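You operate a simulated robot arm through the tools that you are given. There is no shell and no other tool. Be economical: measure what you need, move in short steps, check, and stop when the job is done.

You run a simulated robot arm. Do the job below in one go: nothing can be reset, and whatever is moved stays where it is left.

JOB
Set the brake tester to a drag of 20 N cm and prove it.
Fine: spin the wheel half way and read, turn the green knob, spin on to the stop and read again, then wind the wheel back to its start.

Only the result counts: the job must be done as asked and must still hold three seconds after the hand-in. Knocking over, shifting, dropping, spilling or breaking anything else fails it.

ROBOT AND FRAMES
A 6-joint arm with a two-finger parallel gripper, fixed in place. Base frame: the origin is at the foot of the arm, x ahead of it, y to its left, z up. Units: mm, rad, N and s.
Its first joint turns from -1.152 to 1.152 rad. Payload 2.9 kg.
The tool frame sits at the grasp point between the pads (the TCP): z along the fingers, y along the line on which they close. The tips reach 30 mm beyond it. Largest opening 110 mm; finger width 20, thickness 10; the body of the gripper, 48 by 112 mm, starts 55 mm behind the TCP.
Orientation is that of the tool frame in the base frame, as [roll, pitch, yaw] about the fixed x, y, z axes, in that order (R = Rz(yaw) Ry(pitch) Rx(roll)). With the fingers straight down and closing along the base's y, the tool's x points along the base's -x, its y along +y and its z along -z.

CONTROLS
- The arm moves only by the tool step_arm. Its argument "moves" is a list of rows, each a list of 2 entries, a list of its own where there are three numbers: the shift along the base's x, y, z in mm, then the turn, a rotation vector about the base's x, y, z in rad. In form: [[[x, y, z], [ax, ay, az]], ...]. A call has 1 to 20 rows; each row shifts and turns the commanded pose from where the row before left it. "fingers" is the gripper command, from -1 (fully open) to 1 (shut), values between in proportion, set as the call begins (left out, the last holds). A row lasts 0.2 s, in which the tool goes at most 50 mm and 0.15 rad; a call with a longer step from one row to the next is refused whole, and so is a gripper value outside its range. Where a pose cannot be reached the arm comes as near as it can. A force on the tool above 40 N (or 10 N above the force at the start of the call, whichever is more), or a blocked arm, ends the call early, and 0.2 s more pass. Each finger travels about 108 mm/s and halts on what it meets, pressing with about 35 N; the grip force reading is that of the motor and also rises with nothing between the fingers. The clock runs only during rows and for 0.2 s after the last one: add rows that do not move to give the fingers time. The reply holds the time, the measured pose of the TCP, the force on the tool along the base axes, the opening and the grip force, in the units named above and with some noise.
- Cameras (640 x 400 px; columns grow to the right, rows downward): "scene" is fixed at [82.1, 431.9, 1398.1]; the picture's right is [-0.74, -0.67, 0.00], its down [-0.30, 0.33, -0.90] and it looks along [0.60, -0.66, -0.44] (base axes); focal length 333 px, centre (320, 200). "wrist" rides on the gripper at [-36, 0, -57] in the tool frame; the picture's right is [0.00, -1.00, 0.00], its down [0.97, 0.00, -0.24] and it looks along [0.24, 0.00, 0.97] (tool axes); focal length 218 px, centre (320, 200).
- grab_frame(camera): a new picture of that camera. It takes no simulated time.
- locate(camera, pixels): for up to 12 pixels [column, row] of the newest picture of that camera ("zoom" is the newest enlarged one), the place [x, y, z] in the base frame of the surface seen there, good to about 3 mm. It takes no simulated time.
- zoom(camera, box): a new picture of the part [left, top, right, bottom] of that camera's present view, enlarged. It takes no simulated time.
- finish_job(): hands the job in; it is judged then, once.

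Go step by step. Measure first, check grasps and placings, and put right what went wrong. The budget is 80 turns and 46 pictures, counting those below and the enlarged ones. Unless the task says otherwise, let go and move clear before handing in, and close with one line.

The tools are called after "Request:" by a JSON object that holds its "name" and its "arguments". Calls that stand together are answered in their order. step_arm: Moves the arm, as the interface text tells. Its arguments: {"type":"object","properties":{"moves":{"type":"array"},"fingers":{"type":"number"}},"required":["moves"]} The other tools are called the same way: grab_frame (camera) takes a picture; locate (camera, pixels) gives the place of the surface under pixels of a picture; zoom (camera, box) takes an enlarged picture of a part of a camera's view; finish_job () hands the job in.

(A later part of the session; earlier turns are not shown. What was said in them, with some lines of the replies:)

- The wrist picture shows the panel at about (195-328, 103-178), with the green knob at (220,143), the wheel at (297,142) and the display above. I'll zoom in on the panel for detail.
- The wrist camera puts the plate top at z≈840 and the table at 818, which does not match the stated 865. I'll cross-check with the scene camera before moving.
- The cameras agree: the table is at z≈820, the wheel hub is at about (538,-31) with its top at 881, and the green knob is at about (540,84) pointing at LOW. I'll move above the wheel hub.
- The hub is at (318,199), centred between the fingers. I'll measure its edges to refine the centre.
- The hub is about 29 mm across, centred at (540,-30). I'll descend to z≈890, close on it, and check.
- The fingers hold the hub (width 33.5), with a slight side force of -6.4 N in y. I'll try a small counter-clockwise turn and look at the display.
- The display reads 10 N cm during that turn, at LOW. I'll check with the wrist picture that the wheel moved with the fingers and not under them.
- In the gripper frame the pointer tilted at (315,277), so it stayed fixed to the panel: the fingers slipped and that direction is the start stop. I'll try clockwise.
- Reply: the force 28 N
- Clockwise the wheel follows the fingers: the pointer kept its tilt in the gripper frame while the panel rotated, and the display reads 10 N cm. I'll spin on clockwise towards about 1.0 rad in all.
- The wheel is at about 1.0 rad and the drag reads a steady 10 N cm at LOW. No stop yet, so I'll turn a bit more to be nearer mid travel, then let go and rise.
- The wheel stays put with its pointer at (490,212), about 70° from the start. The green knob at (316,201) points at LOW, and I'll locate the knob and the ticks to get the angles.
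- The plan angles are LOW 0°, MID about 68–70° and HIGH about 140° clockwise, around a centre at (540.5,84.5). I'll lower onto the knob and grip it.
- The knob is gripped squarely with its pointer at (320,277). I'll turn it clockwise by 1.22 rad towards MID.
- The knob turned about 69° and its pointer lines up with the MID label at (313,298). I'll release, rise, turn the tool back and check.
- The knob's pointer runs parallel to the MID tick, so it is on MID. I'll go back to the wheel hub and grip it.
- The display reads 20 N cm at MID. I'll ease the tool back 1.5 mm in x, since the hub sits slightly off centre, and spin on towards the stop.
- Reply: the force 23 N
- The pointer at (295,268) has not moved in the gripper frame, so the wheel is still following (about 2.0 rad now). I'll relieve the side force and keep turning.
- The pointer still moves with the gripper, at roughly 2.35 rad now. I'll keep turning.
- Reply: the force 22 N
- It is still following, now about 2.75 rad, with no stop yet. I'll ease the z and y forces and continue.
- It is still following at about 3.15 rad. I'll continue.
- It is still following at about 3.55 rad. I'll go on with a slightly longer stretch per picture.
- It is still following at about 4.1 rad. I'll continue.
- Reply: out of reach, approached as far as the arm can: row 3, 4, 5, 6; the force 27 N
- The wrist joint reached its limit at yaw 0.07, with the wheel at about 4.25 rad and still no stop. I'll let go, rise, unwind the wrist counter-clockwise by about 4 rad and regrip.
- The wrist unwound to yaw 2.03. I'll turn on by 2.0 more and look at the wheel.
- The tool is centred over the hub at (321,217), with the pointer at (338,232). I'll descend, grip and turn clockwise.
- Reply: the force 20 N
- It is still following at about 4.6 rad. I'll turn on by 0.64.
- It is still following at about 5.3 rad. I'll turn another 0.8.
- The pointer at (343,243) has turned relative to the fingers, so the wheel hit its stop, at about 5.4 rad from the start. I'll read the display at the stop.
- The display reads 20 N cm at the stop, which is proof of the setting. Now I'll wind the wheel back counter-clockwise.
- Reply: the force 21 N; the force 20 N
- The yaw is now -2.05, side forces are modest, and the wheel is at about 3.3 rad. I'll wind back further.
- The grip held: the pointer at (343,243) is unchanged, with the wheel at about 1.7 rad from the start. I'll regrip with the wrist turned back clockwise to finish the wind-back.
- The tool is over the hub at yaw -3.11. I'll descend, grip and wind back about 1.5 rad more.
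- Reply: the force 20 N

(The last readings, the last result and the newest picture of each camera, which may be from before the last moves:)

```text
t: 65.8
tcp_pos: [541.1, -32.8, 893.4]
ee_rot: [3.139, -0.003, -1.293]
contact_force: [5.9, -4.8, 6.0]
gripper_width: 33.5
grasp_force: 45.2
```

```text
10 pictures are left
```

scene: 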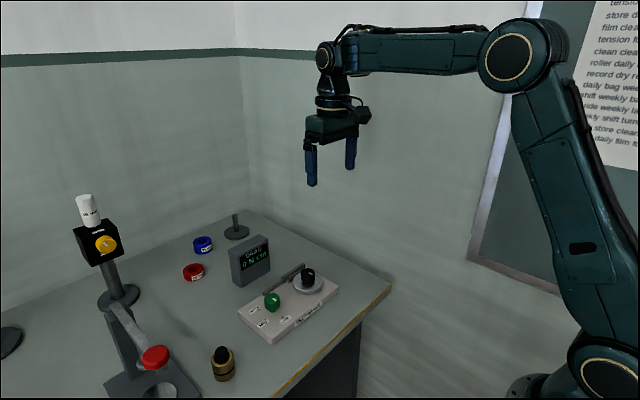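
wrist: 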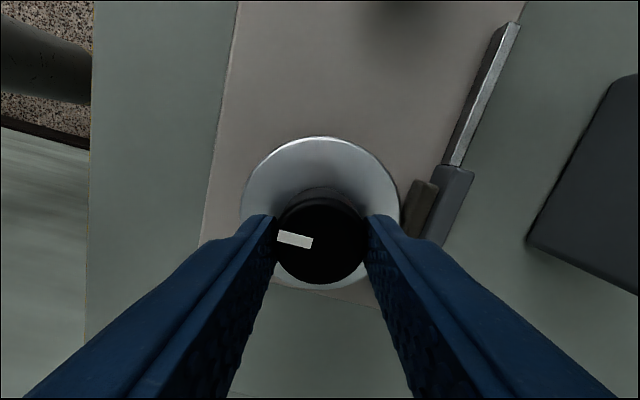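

The pointer at (294,239) works out to about 0° once the yaw is allowed for, so the wheel is back at its start. My first spin only covered about 1.2 of the 5.4 rad, not half way as asked, so I'll repeat the procedure properly: knob to LOW, spin 2.7 rad, MID, on to the stop, wind back.

Request:
{"name": "step_arm", "arguments": {"moves": [[[0, 0, 0], [0, 0, 0]], [[0, 0, 0], [0, 0, 0]]], "fingers": 0.1}}

Request:
{"name": "step_arm", "arguments": {"moves": [[[0, 0, 30], [0, 0, 0]], [[0, 0, 30], [0, 0, -0.14]], [[0, 30, 0], [0, 0, -0.14]], [[0, 30, 0], [0, 0, -0.14]], [[0, 30, 0], [0, 0, -0.14]], [[0, 25, 0], [0, 0, -0.14]], [[0, 0, 0], [0, 0, -0.14]], [[0, 0, 0], [0, 0, -0.14]], [[0, 0, 0], [0, 0, -0.14]], [[0, 0, 0], [0, 0, -0.14]], [[0, 0, 0], [0, 0, 0]]]}}

```text
t: 66.4
tcp_pos: [539.8, -30.3, 893.7]
ee_rot: [3.137, 0.0, -1.289]
contact_force: [-1.2, 0.8, -0.7]
gripper_width: 49.6
grasp_force: 0.1
```

```text
t: 68.8
tcp_pos: [539.0, 84.5, 952.4]
ee_rot: [3.138, 0.0, -2.552]
contact_force: [0.4, 0.2, -0.6]
gripper_width: 49.3
grasp_force: 0.0
```

The tool is above the green knob at (539,84.5). I'll descend, grip, turn it counter-clockwise 1.22 rad to LOW, release and check.

Request:
{"name": "step_arm", "arguments": {"moves": [[[0.7, 0, -25], [0, 0, 0]], [[0, 0, -25], [0, 0, 0]], [[0, 0, -12], [0, 0, 0]], [[0, 0, 0], [0, 0, 0]]]}}

Request:
{"name": "step_arm", "arguments": {"moves": [[[0, 0, 0], [0, 0, 0]], [[0, 0, 0], [0, 0, 0]], [[0, 0, 0], [0, 0, 0]]], "fingers": 1}}

Request:
{"name": "step_arm", "arguments": {"moves": [[[0, 0, 0], [0, 0, 0.08]], [[0, 0, 0], [0, 0, 0.08]], [[0, 0, 0], [0, 0, 0.08]], [[0, 0, 0], [0, 0, 0.08]], [[0, 0, 0], [0, 0, 0.08]], [[0, 0, 0], [0, 0, 0.08]], [[0, 0, 0], [0, 0, 0.08]], [[0, 0, 0], [0, 0, 0.08]], [[0, 0, 0], [0, 0, 0.08]], [[0, 0, 0], [0, 0, 0.08]], [[0, 0, 0], [0, 0, 0.08]], [[0, 0, 0], [0, 0, 0.08]], [[0, 0, 0], [0, 0, 0.08]], [[0, 0, 0], [0, 0, 0.08]], [[0, 0, 0], [0, 0, 0.09]], [[0, 0, 0], [0, 0, 0]]]}}

Request:
{"name": "step_arm", "arguments": {"moves": [[[0, 0, 0], [0, 0, 0]], [[0, 0, 0], [0, 0, 0]]], "fingers": 0.1}}

Request:
{"name": "step_arm", "arguments": {"moves": [[[0, 0, 30], [0, 0, 0]], [[0, 0, 32], [0, 0, 0]], [[0, 0, 0], [0, 0, 0]]]}}

Request:
{"name": "grab_frame", "arguments": {"camera": "wrist"}}

```text
t: 69.8
tcp_pos: [542.2, 86.2, 890.0]
ee_rot: [3.138, 0.0, -2.549]
contact_force: [0.6, 0.4, 0.3]
gripper_width: 49.5
grasp_force: 0.1
```

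```text
t: 70.6
tcp_pos: [541.9, 86.3, 890.9]
ee_rot: [3.138, -0.001, -2.549]
contact_force: [-1.6, 2.1, -2.9]
gripper_width: 33.4
grasp_force: 44.9
```

```text
t: 74.0
tcp_pos: [540.8, 85.6, 890.5]
ee_rot: [3.138, 0.003, -1.337]
contact_force: [-3.4, 21.4, -7.1]
gripper_width: 33.7
grasp_force: 45.0
```

```text
t: 74.6
tcp_pos: [540.7, 84.1, 891.7]
ee_rot: [3.138, 0.002, -1.342]
contact_force: [-1.5, -0.5, -0.3]
gripper_width: 49.5
grasp_force: 0.1
```

```text
t: 75.4
tcp_pos: [541.7, 83.1, 954.3]
ee_rot: [3.138, 0.001, -1.34]
contact_force: [-0.2, 0.5, -0.2]
gripper_width: 49.5
grasp_force: 0.1
```

```text
9 pictures are left
```

wrist: 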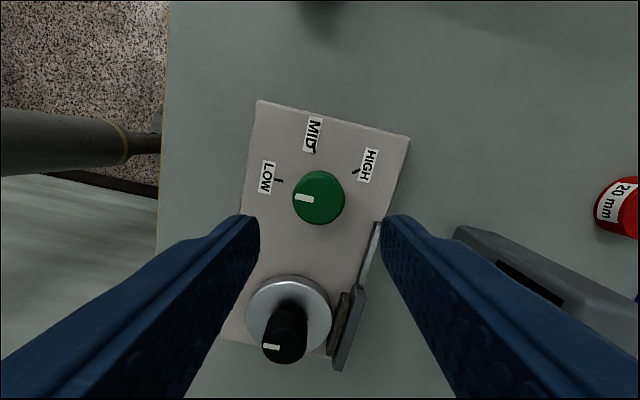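

The knob pointer at (305,198) is on LOW and parallel to the wheel pointer, which is at its start. I'll go to the hub, grip and spin 2.7 rad clockwise.

Request:
{"name": "step_arm", "arguments": {"moves": [[[-0.7, -40, 0], [0, 0, 0]], [[0, -40, 0], [0, 0, 0]], [[0, -34.3, 0], [0, 0, 0]], [[0, 0, -25], [0, 0, 0]], [[0, 0, -25], [0, 0, 0]], [[0, 0, -11], [0, 0, 0]], [[0, 0, 0], [0, 0, 0]]]}}

Request:
{"name": "step_arm", "arguments": {"moves": [[[0, 0, 0], [0, 0, 0]], [[0, 0, 0], [0, 0, 0]], [[0, 0, 0], [0, 0, 0]]], "fingers": 1}}

Request:
{"name": "step_arm", "arguments": {"moves": [[[0, 0, 0], [0, 0, -0.06]], [[0, 0, 0], [0, 0, -0.09]], [[0, 0, 0], [0, 0, -0.09]], [[0, 0, 0], [0, 0, -0.09]], [[0, 0, 0], [0, 0, -0.09]], [[0, 0, 0], [0, 0, -0.09]], [[0, 0, 0], [0, 0, -0.09]], [[0, 0, 0], [0, 0, -0.09]], [[0, 0, 0], [0, 0, -0.09]], [[0, 0, 0], [0, 0, -0.09]], [[0, 0, 0], [0, 0, -0.09]], [[0, 0, 0], [0, 0, -0.09]], [[0, 0, 0], [0, 0, -0.09]], [[0, 0, 0], [0, 0, -0.09]], [[0, 0, 0], [0, 0, -0.09]]]}}

```text
t: 77.0
tcp_pos: [539.4, -29.5, 891.5]
ee_rot: [3.139, 0.002, -1.341]
contact_force: [0.2, -0.4, -0.7]
gripper_width: 49.6
grasp_force: 0.0
```

```text
t: 77.8
tcp_pos: [540.2, -30.4, 891.5]
ee_rot: [3.137, 0.0, -1.341]
contact_force: [-1.2, -0.4, -1.9]
gripper_width: 33.9
grasp_force: 45.0
```

```text
t: 81.0
tcp_pos: [539.7, -29.8, 892.1]
ee_rot: [3.139, -0.001, -2.663]
contact_force: [1.6, -2.8, -11.0]
gripper_width: 33.6
grasp_force: 45.4
```

The spin is at 1.32 rad with low forces. I'll go on by 1.4 rad to about half way and read.

Request:
{"name": "step_arm", "arguments": {"moves": [[[0, 0, 0], [0, 0, -0.06]], [[0, 0, 0], [0, 0, -0.09]], [[0, 0, 0], [0, 0, -0.09]], [[0, 0, 0], [0, 0, -0.09]], [[0, 0, 0], [0, 0, -0.09]], [[0, 0, 0], [0, 0, -0.09]], [[0, 0, 0], [0, 0, -0.09]], [[0, 0, 0], [0, 0, -0.09]], [[0, 0, 0], [0, 0, -0.09]], [[0, 0, 0], [0, 0, -0.09]], [[0, 0, 0], [0, 0, -0.09]], [[0, 0, 0], [0, 0, -0.09]], [[0, 0, 0], [0, 0, -0.09]], [[0, 0, 0], [0, 0, -0.09]], [[0, 0, 0], [0, 0, -0.09]], [[0, 0, 0], [0, 0, -0.06]]]}}

Request:
{"name": "zoom", "arguments": {"camera": "scene", "box": [210, 210, 370, 350]}}

```text
t: 84.4
tcp_pos: [540.2, -30.5, 891.6]
ee_rot: [3.138, -0.001, 2.239]
contact_force: [-2.2, -6.4, -6.7]
gripper_width: 33.9
grasp_force: 44.9
```

```text
2.86 times, centred on (290, 280) of scene
```

zoom: 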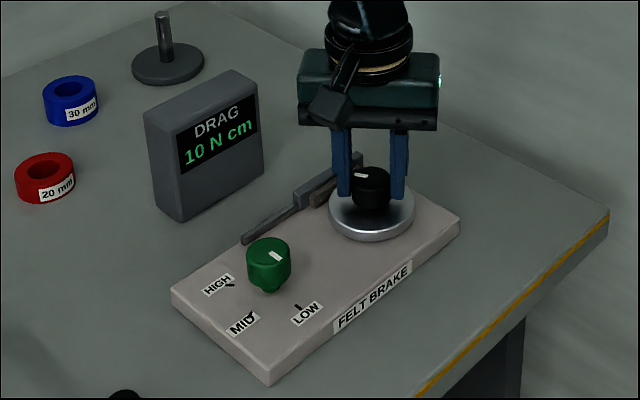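

The display reads 10 N cm at half way (about 2.7 rad) with the knob on LOW. I'll release, go to the green knob and grip it.

Request:
{"name": "step_arm", "arguments": {"moves": [[[0, 0, 0], [0, 0, 0]], [[0, 0, 0], [0, 0, 0]]], "fingers": 0.1}}

Request:
{"name": "step_arm", "arguments": {"moves": [[[0, 0, 30], [0, 0, 0]], [[0, 0, 30], [0, 0, 0]], [[0, 40, 0], [0, 0, 0]], [[0, 40, 0], [0, 0, 0]], [[0.3, 35, 0], [0, 0, 0]], [[0, 0, 0], [0, 0, 0]]]}}

Request:
{"name": "step_arm", "arguments": {"moves": [[[0, 0, -25], [0, 0, 0]], [[0, 0, -25], [0, 0, 0]], [[0, 0, -11], [0, 0, 0]], [[0, 0, 0], [0, 0, 0]]]}}

Request:
{"name": "step_arm", "arguments": {"moves": [[[0, 0, 0], [0, 0, 0]], [[0, 0, 0], [0, 0, 0]], [[0, 0, 0], [0, 0, 0]]], "fingers": 1}}

```text
t: 85.0
tcp_pos: [540.8, -29.7, 891.6]
ee_rot: [3.138, 0.001, 2.242]
contact_force: [0.4, -0.1, 0.7]
gripper_width: 49.5
grasp_force: 0.1
```

```text
t: 86.4
tcp_pos: [540.2, 85.5, 951.7]
ee_rot: [3.139, 0.001, 2.239]
contact_force: [0.1, 0.5, -0.4]
gripper_width: 49.4
grasp_force: 0.0
```

```text
t: 87.4
tcp_pos: [539.6, 84.8, 889.8]
ee_rot: [3.139, -0.001, 2.241]
contact_force: [-0.1, 0.3, 0.4]
gripper_width: 49.5
grasp_force: 0.0
```

```text
t: 88.2
tcp_pos: [541.0, 85.7, 889.5]
ee_rot: [3.136, 0.0, 2.24]
contact_force: [5.7, 2.7, -5.8]
gripper_width: 33.5
grasp_force: 45.2
```

The knob is gripped. I'll turn it 1.22 rad clockwise to MID, release and rise while unwinding the wrist, then check.

Request:
{"name": "step_arm", "arguments": {"moves": [[[0, 0, 0], [0, 0, -0.08]], [[0, 0, 0], [0, 0, -0.08]], [[0, 0, 0], [0, 0, -0.08]], [[0, 0, 0], [0, 0, -0.08]], [[0, 0, 0], [0, 0, -0.08]], [[0, 0, 0], [0, 0, -0.08]], [[0, 0, 0], [0, 0, -0.08]], [[0, 0, 0], [0, 0, -0.08]], [[0, 0, 0], [0, 0, -0.08]], [[0, 0, 0], [0, 0, -0.08]], [[0, 0, 0], [0, 0, -0.08]], [[0, 0, 0], [0, 0, -0.08]], [[0, 0, 0], [0, 0, -0.08]], [[0, 0, 0], [0, 0, -0.08]], [[0, 0, 0], [0, 0, -0.1]], [[0, 0, 0], [0, 0, 0]]]}}

Request:
{"name": "step_arm", "arguments": {"moves": [[[0, 0, 0], [0, 0, 0]], [[0, 0, 0], [0, 0, 0]]], "fingers": 0.1}}

Request:
{"name": "step_arm", "arguments": {"moves": [[[0, 0, 30], [0, 0, 0]], [[0, 0, 32], [0, 0, 0]], [[0, 0, 0], [0, 0, 0.14]], [[0, 0, 0], [0, 0, 0.14]], [[0, 0, 0], [0, 0, 0.14]], [[0, 0, 0], [0, 0, 0.14]], [[0, 0, 0], [0, 0, 0.14]], [[0, 0, 0], [0, 0, 0.14]], [[0, 0, 0], [0, 0, 0.14]], [[0, 0, 0], [0, 0, 0.14]], [[0, 0, 0], [0, 0, 0.14]], [[0, 0, 0], [0, 0, 0.14]], [[0, 0, 0], [0, 0, 0.14]], [[0, 0, 0], [0, 0, 0.14]], [[0, 0, 0], [0, 0, 0.14]], [[0, 0, 0], [0, 0, 0.14]], [[0, 0, 0], [0, 0, 0.14]], [[0, 0, 0], [0, 0, 0]]]}}

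Request:
{"name": "grab_frame", "arguments": {"camera": "wrist"}}

```text
t: 91.6
tcp_pos: [539.6, 84.6, 891.3]
ee_rot: [3.141, 0.0, 1.02]
contact_force: [2.3, 10.2, -15.4]
gripper_width: 33.3
grasp_force: 44.6
```

```text
t: 92.2
tcp_pos: [539.2, 83.7, 891.6]
ee_rot: [3.138, 0.0, 1.021]
contact_force: [0.7, -0.4, -1.3]
gripper_width: 49.8
grasp_force: 0.0
```

```text
t: 96.0
tcp_pos: [539.5, 86.0, 951.8]
ee_rot: [3.137, -0.001, 3.123]
contact_force: [-0.4, 0.7, -0.3]
gripper_width: 49.5
grasp_force: 0.1
```

```text
7 pictures are left
```

wrist: 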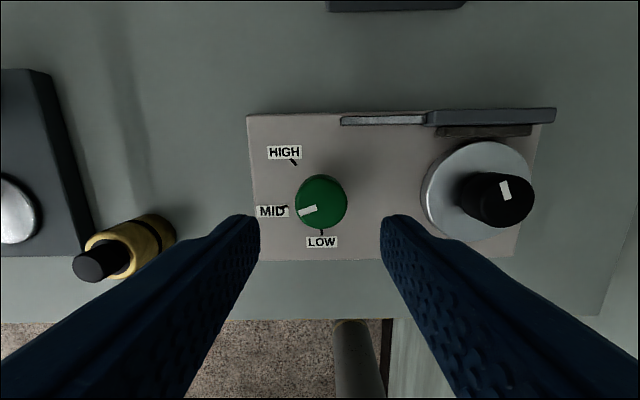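

The knob is on MID at (308,210) and the wheel pointer at (505,190) shows half way. I'll grip the hub and spin on clockwise.

Request:
{"name": "step_arm", "arguments": {"moves": [[[0.4, -40, 0], [0, 0, 0]], [[0, -40, 0], [0, 0, 0]], [[0, -35.2, 0], [0, 0, 0]], [[0, 0, -25], [0, 0, 0]], [[0, 0, -25], [0, 0, 0]], [[0, 0, -11], [0, 0, 0]], [[0, 0, 0], [0, 0, 0]]]}}

Request:
{"name": "step_arm", "arguments": {"moves": [[[0, 0, 0], [0, 0, 0]], [[0, 0, 0], [0, 0, 0]], [[0, 0, 0], [0, 0, 0]]], "fingers": 1}}

Request:
{"name": "step_arm", "arguments": {"moves": [[[0, 0, 0], [0, 0, -0.06]], [[0, 0, 0], [0, 0, -0.09]], [[0, 0, 0], [0, 0, -0.09]], [[0, 0, 0], [0, 0, -0.09]], [[0, 0, 0], [0, 0, -0.09]], [[0, 0, 0], [0, 0, -0.09]], [[0, 0, 0], [0, 0, -0.09]], [[0, 0, 0], [0, 0, -0.09]], [[0, 0, 0], [0, 0, -0.09]], [[0, 0, 0], [0, 0, -0.09]], [[0, 0, 0], [0, 0, -0.09]], [[0, 0, 0], [0, 0, -0.09]], [[0, 0, 0], [0, 0, -0.09]], [[0, 0, 0], [0, 0, -0.09]], [[0, 0, 0], [0, 0, -0.09]]]}}

Request:
{"name": "step_arm", "arguments": {"moves": [[[0, 0, 0], [0, 0, -0.06]], [[0, 0, 0], [0, 0, -0.09]], [[0, 0, 0], [0, 0, -0.09]], [[0, 0, 0], [0, 0, -0.09]], [[0, 0, 0], [0, 0, -0.09]], [[0, 0, 0], [0, 0, -0.09]], [[0, 0, 0], [0, 0, -0.09]], [[0, 0, 0], [0, 0, -0.09]], [[0, 0, 0], [0, 0, -0.09]], [[0, 0, 0], [0, 0, -0.09]], [[0, 0, 0], [0, 0, -0.09]], [[0, 0, 0], [0, 0, -0.09]], [[0, 0, 0], [0, 0, -0.09]], [[0, 0, 0], [0, 0, -0.09]], [[0, 0, 0], [0, 0, -0.09]]]}}

Request:
{"name": "grab_frame", "arguments": {"camera": "wrist"}}

```text
t: 97.6
tcp_pos: [541.3, -29.6, 891.8]
ee_rot: [3.138, 0.0, 3.12]
contact_force: [0.5, 0.2, -0.2]
gripper_width: 49.3
grasp_force: 0.1
```

```text
t: 98.4
tcp_pos: [539.6, -29.9, 891.3]
ee_rot: [3.138, 0.001, 3.121]
contact_force: [0.4, -0.7, -3.8]
gripper_width: 33.5
grasp_force: 44.7
```

```text
t: 101.6
tcp_pos: [539.9, -31.6, 891.9]
ee_rot: [3.14, 0.0, 1.797]
contact_force: [-3.7, -13.5, -9.8]
gripper_width: 33.5
grasp_force: 45.0
```

```text
t: 104.8
tcp_pos: [540.9, -30.3, 891.9]
ee_rot: [3.138, -0.002, 0.481]
contact_force: [-9.8, -6.9, -3.4]
gripper_width: 33.3
grasp_force: 45.3
```

```text
6 pictures are left
```

wrist: 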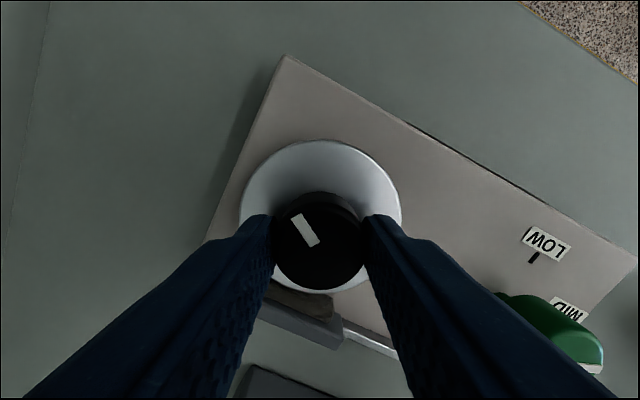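

The pointer at (305,230) gives about 302°, just short of the stop at about 307°. I'll push on 0.3 rad to be firmly at the stop, and read.

Request:
{"name": "step_arm", "arguments": {"moves": [[[0, 0, 0], [0, 0, -0.06]], [[0, 0, 0], [0, 0, -0.06]], [[0, 0, 0], [0, 0, -0.06]], [[0, 0, 0], [0, 0, -0.06]], [[0, 0, 0], [0, 0, -0.06]]]}}

Request:
{"name": "grab_frame", "arguments": {"camera": "wrist"}}

Request:
{"name": "zoom", "arguments": {"camera": "scene", "box": [210, 210, 370, 350]}}

```text
t: 106.0
tcp_pos: [540.8, -29.6, 891.4]
ee_rot: [3.137, -0.001, 0.181]
contact_force: [-1.2, 5.5, -3.0]
gripper_width: 33.4
grasp_force: 45.3
```

```text
5 pictures are left
```

wrist: 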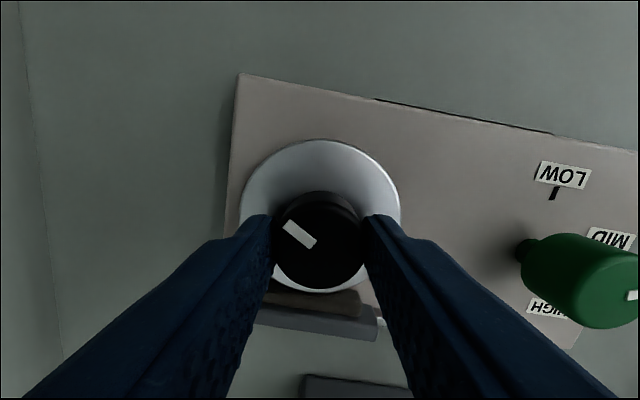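

```text
2.86 times, centred on (290, 280) of scene
```

zoom: 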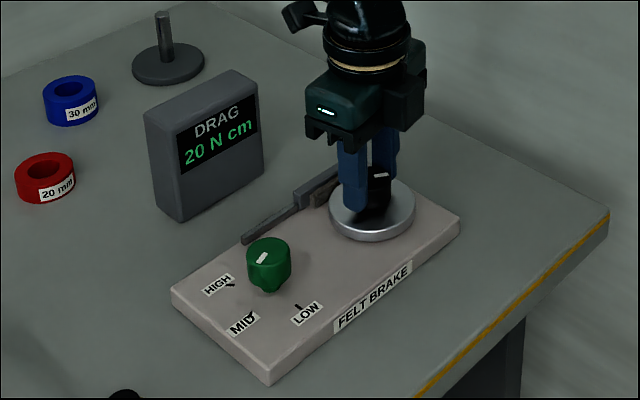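

The pointer slipped in the grip at (299,234), so the wheel is at the stop, and the display reads 20 N cm. Now I'll wind back about 5.4 rad.

Request:
{"name": "step_arm", "arguments": {"moves": [[[0, 0, 0], [0, 0, 0.06]], [[0, 0, 0], [0, 0, 0.1]], [[0, 0, 0], [0, 0, 0.1]], [[0, 0, 0], [0, 0, 0.1]], [[0, 0, 0], [0, 0, 0.1]], [[0, 0, 0], [0, 0, 0.1]], [[0, 0, 0], [0, 0, 0.1]], [[0, 0, 0], [0, 0, 0.1]], [[0, 0, 0], [0, 0, 0.1]], [[0, 0, 0], [0, 0, 0.1]], [[0, 0, 0], [0, 0, 0.1]], [[0, 0, 0], [0, 0, 0.1]], [[0, 0, 0], [0, 0, 0.1]], [[0, 0, 0], [0, 0, 0.1]], [[0, 0, 0], [0, 0, 0.1]], [[0, 0, 0], [0, 0, 0.1]], [[0, 0, 0], [0, 0, 0.1]], [[0, 0, 0], [0, 0, 0.1]]]}}

Request:
{"name": "step_arm", "arguments": {"moves": [[[0, 0, 0], [0, 0, 0.1]], [[0, 0, 0], [0, 0, 0.1]], [[0, 0, 0], [0, 0, 0.1]], [[0, 0, 0], [0, 0, 0.1]], [[0, 0, 0], [0, 0, 0.1]], [[0, 0, 0], [0, 0, 0.1]], [[0, 0, 0], [0, 0, 0.1]], [[0, 0, 0], [0, 0, 0.1]], [[0, 0, 0], [0, 0, 0.1]], [[0, 0, 0], [0, 0, 0.1]], [[0, 0, 0], [0, 0, 0.1]], [[0, 0, 0], [0, 0, 0.1]], [[0, 0, 0], [0, 0, 0.1]], [[0, 0, 0], [0, 0, 0.1]], [[0, 0, 0], [0, 0, 0.1]], [[0, 0, 0], [0, 0, 0.1]], [[0, 0, 0], [0, 0, 0.1]], [[0, 0, 0], [0, 0, 0.1]]]}}

```text
t: 109.8
tcp_pos: [539.7, -30.3, 891.1]
ee_rot: [3.141, -0.001, 1.945]
contact_force: [-16.0, 19.5, 1.2]
gripper_width: 33.4
grasp_force: 44.5
```

```text
t: 113.6
tcp_pos: [540.7, -30.8, 892.1]
ee_rot: [3.137, -0.003, -2.544]
contact_force: [-21.5, 10.4, 3.1]
gripper_width: 33.5
grasp_force: 44.6
```

The winding is going smoothly (3.56 rad back so far). I'll ease the side force and wind the remaining 1.8 rad plus a little onto the start stop.

Request:
{"name": "step_arm", "arguments": {"moves": [[[-0.6, 0.3, 0], [0, 0, 0.1]], [[0, 0, 0], [0, 0, 0.1]], [[0, 0, 0], [0, 0, 0.1]], [[0, 0, 0], [0, 0, 0.1]], [[0, 0, 0], [0, 0, 0.1]], [[0, 0, 0], [0, 0, 0.1]], [[0, 0, 0], [0, 0, 0.1]], [[0, 0, 0], [0, 0, 0.1]], [[0, 0, 0], [0, 0, 0.1]], [[0, 0, 0], [0, 0, 0.1]], [[0, 0, 0], [0, 0, 0.1]], [[0, 0, 0], [0, 0, 0.1]], [[0, 0, 0], [0, 0, 0.1]], [[0, 0, 0], [0, 0, 0.1]], [[0, 0, 0], [0, 0, 0.1]], [[0, 0, 0], [0, 0, 0.1]], [[0, 0, 0], [0, 0, 0.1]], [[0, 0, 0], [0, 0, 0.1]], [[0, 0, 0], [0, 0, 0.1]], [[0, 0, 0], [0, 0, 0.1]]]}}

Request:
{"name": "step_arm", "arguments": {"moves": [[[0, 0, 0], [0, 0, 0]], [[0, 0, 0], [0, 0, 0]]], "fingers": 0.1}}

Request:
{"name": "step_arm", "arguments": {"moves": [[[0, 0, 30], [0, 0, 0]], [[0, 0, 35], [0, 0, 0]], [[0, 0, 35], [0, 0, -0.14]], [[0, 0, 0], [0, 0, -0.14]], [[0, 0, 0], [0, 0, -0.14]], [[0, 0, 0], [0, 0, -0.14]], [[0, 0, 0], [0, 0, -0.14]], [[0, 0, 0], [0, 0, -0.14]], [[0, 0, 0], [0, 0, -0.14]], [[0, 0, 0], [0, 0, -0.14]], [[0, 0, 0], [0, 0, -0.14]], [[0, 0, 0], [0, 0, -0.14]], [[0, 0, 0], [0, 0, -0.14]], [[0, 0, 0], [0, 0, -0.14]], [[0, 0, 0], [0, 0, -0.14]], [[0, 0, 0], [0, 0, -0.14]], [[0, 0, 0], [0, 0, -0.14]], [[0, 0, 0], [0, 0, -0.14]], [[0, 0, 0], [0, 0, -0.14]], [[0, 0, 0], [0, 0, -0.14]]]}}

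Request:
{"name": "grab_frame", "arguments": {"camera": "wrist"}}

```text
t: 117.8
tcp_pos: [538.8, -29.8, 890.8]
ee_rot: [3.139, 0.001, -0.54]
contact_force: [-5.6, -2.6, 2.6]
gripper_width: 33.5
grasp_force: 45.4
```

```text
t: 118.4
tcp_pos: [540.3, -29.1, 891.8]
ee_rot: [3.136, 0.001, -0.544]
contact_force: [0.4, 0.6, 0.2]
gripper_width: 49.4
grasp_force: 0.0
```

```text
t: 122.6
tcp_pos: [539.5, -30.6, 991.6]
ee_rot: [3.138, -0.001, -3.067]
contact_force: [0.0, -0.3, -0.3]
gripper_width: 49.5
grasp_force: 0.1
```

```text
3 pictures are left
```

wrist: 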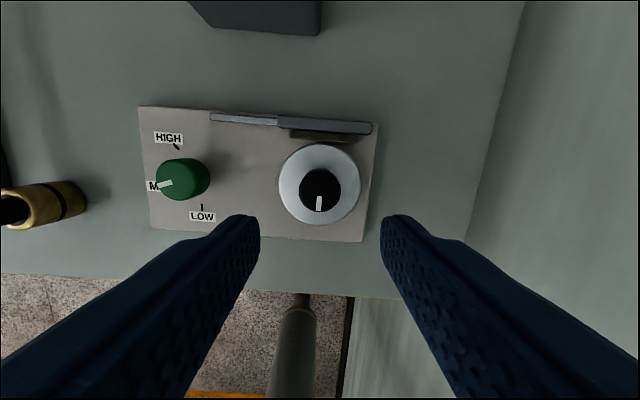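

The wheel pointer at (319,203) is back at its start, the knob is on MID and the tool is clear. I'll take a last look at the scene.

Request:
{"name": "zoom", "arguments": {"camera": "scene", "box": [210, 210, 370, 350]}}

```text
2.86 times, centred on (290, 280) of scene
```

zoom: 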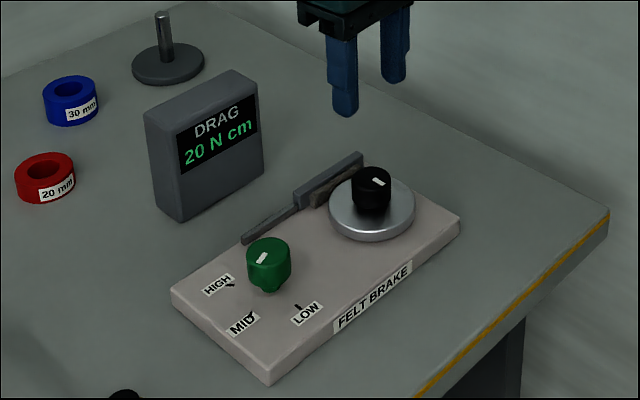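

The display holds 20 N cm, the knob is on MID, the wheel is at its start and nothing else has moved, so I'll hand in.

Request:
{"name": "finish_job", "arguments": {}}

```text
The job is handed in.
```

The brake tester is set to 20 N cm with the green knob on MID: it read 10 N cm half way on LOW, then 20 N cm at the stop, and the wheel is wound back to its start. I ran the procedure twice, because my first spin stopped at about a fifth of the travel instead of half way.
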